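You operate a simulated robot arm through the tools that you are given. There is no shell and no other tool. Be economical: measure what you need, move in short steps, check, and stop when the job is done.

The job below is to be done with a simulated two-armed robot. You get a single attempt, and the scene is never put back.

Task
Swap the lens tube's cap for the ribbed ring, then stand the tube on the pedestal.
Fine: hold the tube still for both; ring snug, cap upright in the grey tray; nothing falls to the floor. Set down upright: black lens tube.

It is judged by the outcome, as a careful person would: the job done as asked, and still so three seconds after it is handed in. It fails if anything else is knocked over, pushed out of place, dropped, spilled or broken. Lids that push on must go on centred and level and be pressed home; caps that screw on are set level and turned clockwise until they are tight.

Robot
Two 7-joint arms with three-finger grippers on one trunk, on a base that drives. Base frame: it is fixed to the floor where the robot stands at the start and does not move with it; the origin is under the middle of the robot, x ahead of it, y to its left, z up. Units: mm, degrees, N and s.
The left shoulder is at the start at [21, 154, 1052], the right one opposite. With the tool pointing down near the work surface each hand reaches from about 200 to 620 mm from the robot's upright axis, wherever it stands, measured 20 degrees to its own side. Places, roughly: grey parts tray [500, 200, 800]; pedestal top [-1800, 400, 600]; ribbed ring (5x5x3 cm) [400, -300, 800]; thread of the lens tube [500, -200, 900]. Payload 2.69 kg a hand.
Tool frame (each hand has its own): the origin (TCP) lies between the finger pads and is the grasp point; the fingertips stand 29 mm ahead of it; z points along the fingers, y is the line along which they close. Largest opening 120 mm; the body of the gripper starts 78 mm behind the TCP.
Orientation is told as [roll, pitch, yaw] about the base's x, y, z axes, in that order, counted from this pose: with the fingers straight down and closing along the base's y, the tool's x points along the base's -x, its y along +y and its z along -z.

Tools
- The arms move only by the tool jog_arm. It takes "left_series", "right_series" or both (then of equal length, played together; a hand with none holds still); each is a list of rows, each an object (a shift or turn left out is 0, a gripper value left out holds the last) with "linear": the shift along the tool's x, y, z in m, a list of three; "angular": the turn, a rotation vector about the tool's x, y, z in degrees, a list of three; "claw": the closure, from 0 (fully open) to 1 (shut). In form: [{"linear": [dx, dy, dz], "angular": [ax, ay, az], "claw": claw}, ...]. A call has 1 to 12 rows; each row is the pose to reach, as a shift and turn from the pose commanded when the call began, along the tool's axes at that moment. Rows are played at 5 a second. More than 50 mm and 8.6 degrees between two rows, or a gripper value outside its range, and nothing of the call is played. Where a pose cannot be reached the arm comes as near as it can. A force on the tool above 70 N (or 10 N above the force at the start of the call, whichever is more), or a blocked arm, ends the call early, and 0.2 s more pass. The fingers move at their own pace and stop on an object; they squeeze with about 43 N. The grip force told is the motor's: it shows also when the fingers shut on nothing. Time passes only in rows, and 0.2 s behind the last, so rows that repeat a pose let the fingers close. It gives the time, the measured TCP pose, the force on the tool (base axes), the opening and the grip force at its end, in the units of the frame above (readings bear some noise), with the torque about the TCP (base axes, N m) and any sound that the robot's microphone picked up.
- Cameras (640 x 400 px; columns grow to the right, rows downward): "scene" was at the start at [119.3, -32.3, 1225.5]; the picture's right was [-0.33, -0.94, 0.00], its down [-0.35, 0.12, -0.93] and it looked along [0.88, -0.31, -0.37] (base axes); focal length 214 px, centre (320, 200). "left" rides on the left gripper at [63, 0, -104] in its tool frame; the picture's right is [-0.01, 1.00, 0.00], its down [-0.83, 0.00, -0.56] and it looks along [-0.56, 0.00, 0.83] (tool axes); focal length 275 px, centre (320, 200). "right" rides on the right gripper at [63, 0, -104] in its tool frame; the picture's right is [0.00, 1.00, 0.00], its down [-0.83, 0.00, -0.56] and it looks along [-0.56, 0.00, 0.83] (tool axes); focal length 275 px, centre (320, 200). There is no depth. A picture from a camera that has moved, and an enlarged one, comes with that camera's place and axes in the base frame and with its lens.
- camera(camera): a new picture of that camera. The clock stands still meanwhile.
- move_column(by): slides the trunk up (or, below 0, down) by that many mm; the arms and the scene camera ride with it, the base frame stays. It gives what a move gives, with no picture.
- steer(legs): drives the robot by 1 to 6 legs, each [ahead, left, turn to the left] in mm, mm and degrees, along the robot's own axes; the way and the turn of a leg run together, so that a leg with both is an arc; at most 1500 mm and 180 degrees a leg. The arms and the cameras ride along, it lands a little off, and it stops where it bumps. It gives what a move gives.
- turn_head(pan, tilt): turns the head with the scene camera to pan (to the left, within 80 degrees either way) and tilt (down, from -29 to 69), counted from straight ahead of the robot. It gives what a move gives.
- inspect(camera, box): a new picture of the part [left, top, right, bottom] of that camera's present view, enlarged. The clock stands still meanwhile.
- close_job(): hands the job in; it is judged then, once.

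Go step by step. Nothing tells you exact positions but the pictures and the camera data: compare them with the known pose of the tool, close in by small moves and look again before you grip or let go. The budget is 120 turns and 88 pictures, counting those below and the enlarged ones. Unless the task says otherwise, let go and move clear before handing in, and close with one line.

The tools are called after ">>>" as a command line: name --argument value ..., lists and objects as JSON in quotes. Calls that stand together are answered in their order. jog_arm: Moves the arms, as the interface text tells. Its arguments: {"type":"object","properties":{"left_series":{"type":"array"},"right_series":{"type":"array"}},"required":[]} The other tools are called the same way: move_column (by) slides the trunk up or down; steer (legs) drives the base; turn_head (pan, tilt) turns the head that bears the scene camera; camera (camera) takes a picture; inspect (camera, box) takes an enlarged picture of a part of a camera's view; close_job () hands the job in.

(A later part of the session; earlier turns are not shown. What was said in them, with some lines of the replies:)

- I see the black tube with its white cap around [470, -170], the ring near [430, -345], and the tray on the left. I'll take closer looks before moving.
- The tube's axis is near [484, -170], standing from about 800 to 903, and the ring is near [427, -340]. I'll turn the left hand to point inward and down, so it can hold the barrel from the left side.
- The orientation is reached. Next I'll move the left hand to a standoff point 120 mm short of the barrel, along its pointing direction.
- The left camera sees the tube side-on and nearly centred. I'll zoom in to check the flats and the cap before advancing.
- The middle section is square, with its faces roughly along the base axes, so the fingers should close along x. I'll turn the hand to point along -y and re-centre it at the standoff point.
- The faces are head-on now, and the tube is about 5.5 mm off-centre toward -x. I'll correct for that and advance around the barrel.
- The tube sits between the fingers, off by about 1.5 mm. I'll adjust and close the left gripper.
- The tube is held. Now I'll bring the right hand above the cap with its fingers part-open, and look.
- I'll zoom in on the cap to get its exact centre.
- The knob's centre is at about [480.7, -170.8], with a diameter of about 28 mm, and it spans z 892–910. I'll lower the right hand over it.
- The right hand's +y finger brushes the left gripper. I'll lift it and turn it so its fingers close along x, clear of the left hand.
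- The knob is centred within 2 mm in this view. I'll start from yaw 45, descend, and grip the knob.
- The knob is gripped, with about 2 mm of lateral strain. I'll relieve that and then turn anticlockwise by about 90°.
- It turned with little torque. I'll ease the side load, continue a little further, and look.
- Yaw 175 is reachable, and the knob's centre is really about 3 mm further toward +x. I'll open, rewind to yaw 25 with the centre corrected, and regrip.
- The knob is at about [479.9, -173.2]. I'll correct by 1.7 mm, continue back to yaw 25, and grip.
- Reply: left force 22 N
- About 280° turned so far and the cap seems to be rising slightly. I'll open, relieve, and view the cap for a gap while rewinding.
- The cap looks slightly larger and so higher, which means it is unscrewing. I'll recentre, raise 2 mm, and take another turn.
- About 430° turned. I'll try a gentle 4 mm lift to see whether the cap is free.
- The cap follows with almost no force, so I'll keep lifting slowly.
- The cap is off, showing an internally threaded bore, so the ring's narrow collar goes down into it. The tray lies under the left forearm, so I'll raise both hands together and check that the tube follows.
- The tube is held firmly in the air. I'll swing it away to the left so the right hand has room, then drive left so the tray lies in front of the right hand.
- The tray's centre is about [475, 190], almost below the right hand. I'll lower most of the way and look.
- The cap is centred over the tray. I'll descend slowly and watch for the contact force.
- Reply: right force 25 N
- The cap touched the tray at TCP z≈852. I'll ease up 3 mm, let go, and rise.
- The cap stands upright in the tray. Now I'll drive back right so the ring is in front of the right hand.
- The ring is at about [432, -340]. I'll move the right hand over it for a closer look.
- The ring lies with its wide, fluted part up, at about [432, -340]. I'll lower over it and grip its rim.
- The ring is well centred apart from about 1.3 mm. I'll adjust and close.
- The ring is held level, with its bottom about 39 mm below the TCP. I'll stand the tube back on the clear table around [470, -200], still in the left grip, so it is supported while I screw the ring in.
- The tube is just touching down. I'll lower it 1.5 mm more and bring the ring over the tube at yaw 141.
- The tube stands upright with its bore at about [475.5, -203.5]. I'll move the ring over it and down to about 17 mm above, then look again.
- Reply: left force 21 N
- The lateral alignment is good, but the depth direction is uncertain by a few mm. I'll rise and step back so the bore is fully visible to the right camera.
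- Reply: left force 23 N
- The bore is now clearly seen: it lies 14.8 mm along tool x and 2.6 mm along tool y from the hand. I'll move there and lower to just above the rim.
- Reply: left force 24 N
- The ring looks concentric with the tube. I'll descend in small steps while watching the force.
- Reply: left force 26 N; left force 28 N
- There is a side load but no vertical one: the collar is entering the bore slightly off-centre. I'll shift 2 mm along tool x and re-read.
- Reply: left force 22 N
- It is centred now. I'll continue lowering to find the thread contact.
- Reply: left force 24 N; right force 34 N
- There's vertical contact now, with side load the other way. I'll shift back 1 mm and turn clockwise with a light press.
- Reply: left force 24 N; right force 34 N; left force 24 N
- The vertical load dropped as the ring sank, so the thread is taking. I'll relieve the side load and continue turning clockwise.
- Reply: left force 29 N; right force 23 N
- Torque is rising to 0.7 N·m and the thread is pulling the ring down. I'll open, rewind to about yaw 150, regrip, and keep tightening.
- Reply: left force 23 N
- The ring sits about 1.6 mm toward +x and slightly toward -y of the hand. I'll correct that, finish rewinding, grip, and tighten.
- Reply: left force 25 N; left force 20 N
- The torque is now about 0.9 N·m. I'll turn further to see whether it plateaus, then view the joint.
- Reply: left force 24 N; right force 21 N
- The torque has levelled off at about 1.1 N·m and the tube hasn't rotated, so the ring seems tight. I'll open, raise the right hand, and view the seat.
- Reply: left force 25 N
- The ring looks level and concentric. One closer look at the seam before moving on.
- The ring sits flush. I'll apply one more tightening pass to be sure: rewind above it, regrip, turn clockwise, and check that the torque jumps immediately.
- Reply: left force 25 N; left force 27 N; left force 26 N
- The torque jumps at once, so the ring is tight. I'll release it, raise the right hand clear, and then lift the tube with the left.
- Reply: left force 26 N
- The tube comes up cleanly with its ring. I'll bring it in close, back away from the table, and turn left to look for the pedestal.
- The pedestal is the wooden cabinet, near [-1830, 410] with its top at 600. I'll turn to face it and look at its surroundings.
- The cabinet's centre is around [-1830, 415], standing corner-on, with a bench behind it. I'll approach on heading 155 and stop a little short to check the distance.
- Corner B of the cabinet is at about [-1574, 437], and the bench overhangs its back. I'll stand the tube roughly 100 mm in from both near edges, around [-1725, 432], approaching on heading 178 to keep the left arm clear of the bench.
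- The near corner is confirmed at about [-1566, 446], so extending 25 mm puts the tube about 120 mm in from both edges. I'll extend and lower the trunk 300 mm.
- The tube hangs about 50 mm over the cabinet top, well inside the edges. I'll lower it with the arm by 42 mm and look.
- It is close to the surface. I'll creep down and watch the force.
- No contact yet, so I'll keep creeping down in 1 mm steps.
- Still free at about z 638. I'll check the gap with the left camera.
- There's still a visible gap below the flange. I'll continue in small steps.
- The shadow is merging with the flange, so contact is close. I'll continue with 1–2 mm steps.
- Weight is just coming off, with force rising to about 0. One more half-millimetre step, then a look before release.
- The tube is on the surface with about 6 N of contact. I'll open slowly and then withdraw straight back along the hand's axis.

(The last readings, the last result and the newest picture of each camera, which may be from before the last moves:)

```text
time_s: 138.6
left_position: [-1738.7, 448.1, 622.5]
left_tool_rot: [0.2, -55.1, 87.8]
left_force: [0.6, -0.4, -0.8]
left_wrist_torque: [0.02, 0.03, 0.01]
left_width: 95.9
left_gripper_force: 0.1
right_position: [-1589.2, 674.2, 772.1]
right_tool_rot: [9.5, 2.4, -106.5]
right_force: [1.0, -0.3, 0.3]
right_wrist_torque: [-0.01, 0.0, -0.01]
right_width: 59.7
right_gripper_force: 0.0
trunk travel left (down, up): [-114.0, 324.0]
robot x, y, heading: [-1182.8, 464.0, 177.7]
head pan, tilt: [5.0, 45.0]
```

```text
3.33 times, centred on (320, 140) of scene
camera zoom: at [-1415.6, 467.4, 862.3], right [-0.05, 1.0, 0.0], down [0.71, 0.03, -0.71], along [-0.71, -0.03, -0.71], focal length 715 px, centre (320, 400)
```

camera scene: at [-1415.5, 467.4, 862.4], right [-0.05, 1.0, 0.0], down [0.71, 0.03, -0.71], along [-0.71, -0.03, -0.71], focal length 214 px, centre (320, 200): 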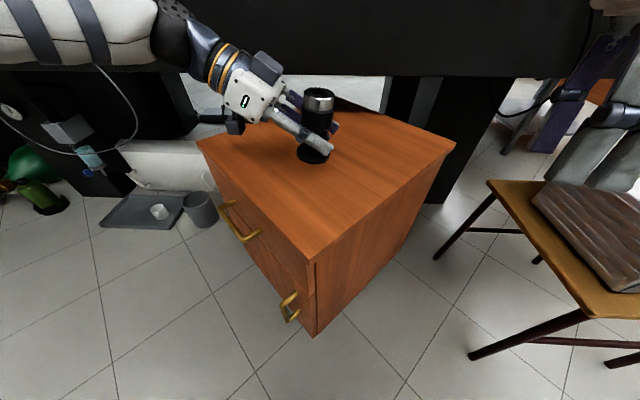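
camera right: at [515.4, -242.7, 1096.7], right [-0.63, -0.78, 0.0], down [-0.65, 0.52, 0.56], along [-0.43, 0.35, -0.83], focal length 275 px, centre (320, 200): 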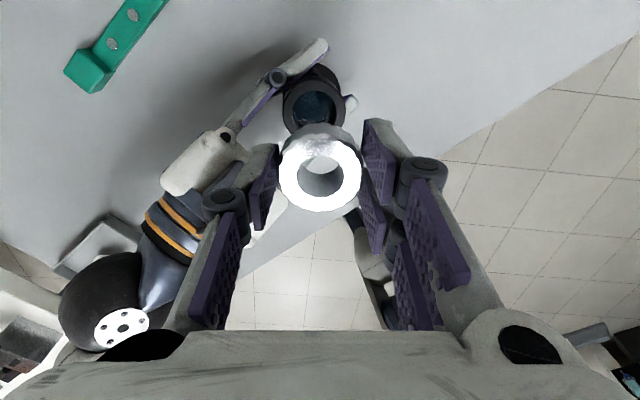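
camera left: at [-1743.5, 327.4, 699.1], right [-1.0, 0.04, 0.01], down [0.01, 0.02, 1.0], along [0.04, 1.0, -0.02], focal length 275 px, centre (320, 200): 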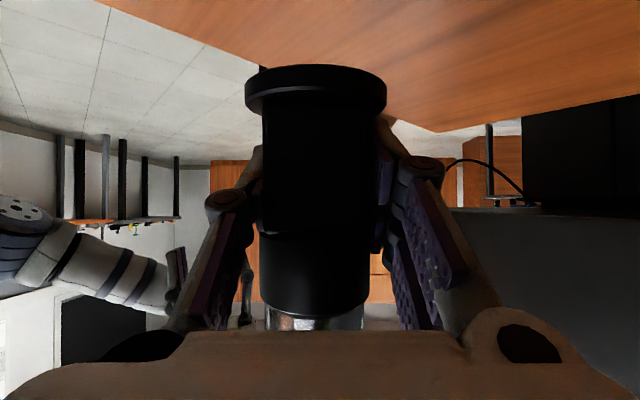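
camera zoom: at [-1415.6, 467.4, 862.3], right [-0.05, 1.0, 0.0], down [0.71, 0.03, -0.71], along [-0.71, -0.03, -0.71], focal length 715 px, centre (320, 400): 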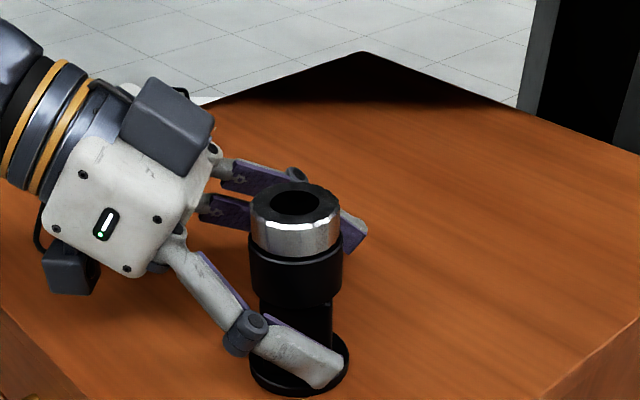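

The tube settled flat and stands upright. I'll withdraw the left hand.

>>> jog_arm --left_series '[{"linear": [0, 0, -0.02]}, {"linear": [0, 0, -0.05]}, {"linear": [0, 0, -0.08]}, {"linear": [0, 0, -0.11]}, {"linear": [0, 0, -0.14]}, {"linear": [0, 0, -0.16]}, {"linear": [0, 0, -0.16]}]'

>>> inspect --camera "scene" --box '[250, 80, 390, 200]'

>>> camera --camera "left"

```text
time_s: 140.2
left_position: [-1741.5, 316.8, 713.6]
left_tool_rot: [0.1, -55.0, 87.7]
left_force: [1.0, 0.8, -0.2]
left_wrist_torque: [0.01, -0.03, 0.0]
left_width: 95.7
left_gripper_force: 0.0
right_position: [-1589.3, 674.2, 771.7]
right_tool_rot: [9.5, 2.5, -106.7]
right_force: [0.5, -0.9, -0.7]
right_wrist_torque: [-0.02, 0.01, 0.04]
right_width: 60.1
right_gripper_force: 0.0
trunk travel left (down, up): [-114.0, 324.0]
robot x, y, heading: [-1187.6, 466.6, 177.9]
head pan, tilt: [5.0, 45.0]
```

```text
3.33 times, centred on (320, 140) of scene
camera zoom: at [-1415.6, 467.4, 862.3], right [-0.05, 1.0, 0.0], down [0.71, 0.03, -0.71], along [-0.71, -0.03, -0.71], focal length 715 px, centre (320, 400)
```

zoom: 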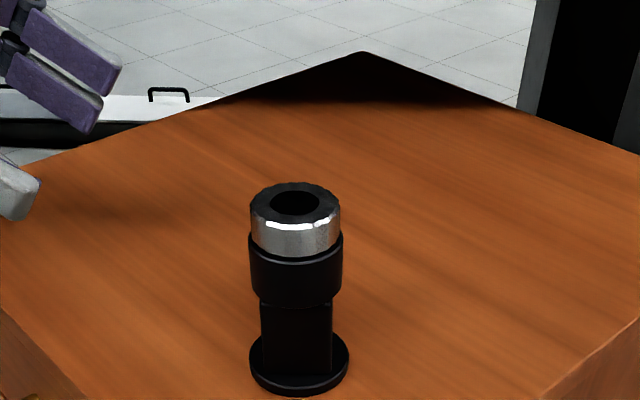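

```text
6 pictures are left
camera left: at [-1747.4, 195.5, 722.5], right [-1.0, 0.04, 0.0], down [0.01, 0.02, 1.0], along [0.04, 1.0, -0.02], focal length 275 px, centre (320, 200)
```

left: 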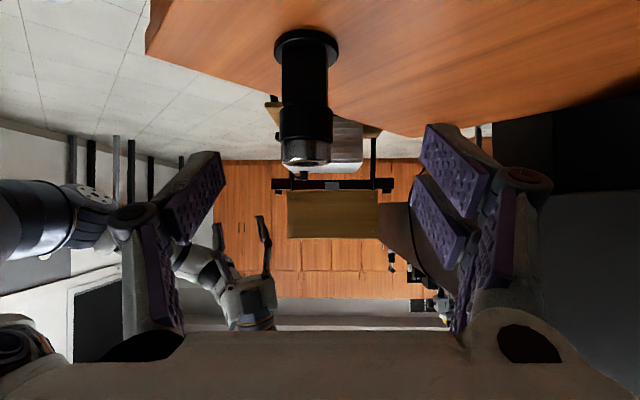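

The tube stands upright on the pedestal with the ring seated level, the cap is upright in the tray, and both hands are clear. I'm handing the job in.

>>> close_job

```text
The job is handed in.
```

The job is handed in: the cap is off and upright in the grey tray, and the ribbed ring is screwed tight into the tube. The black lens tube stands upright on the pedestal, about 120 mm in from its two near edges.
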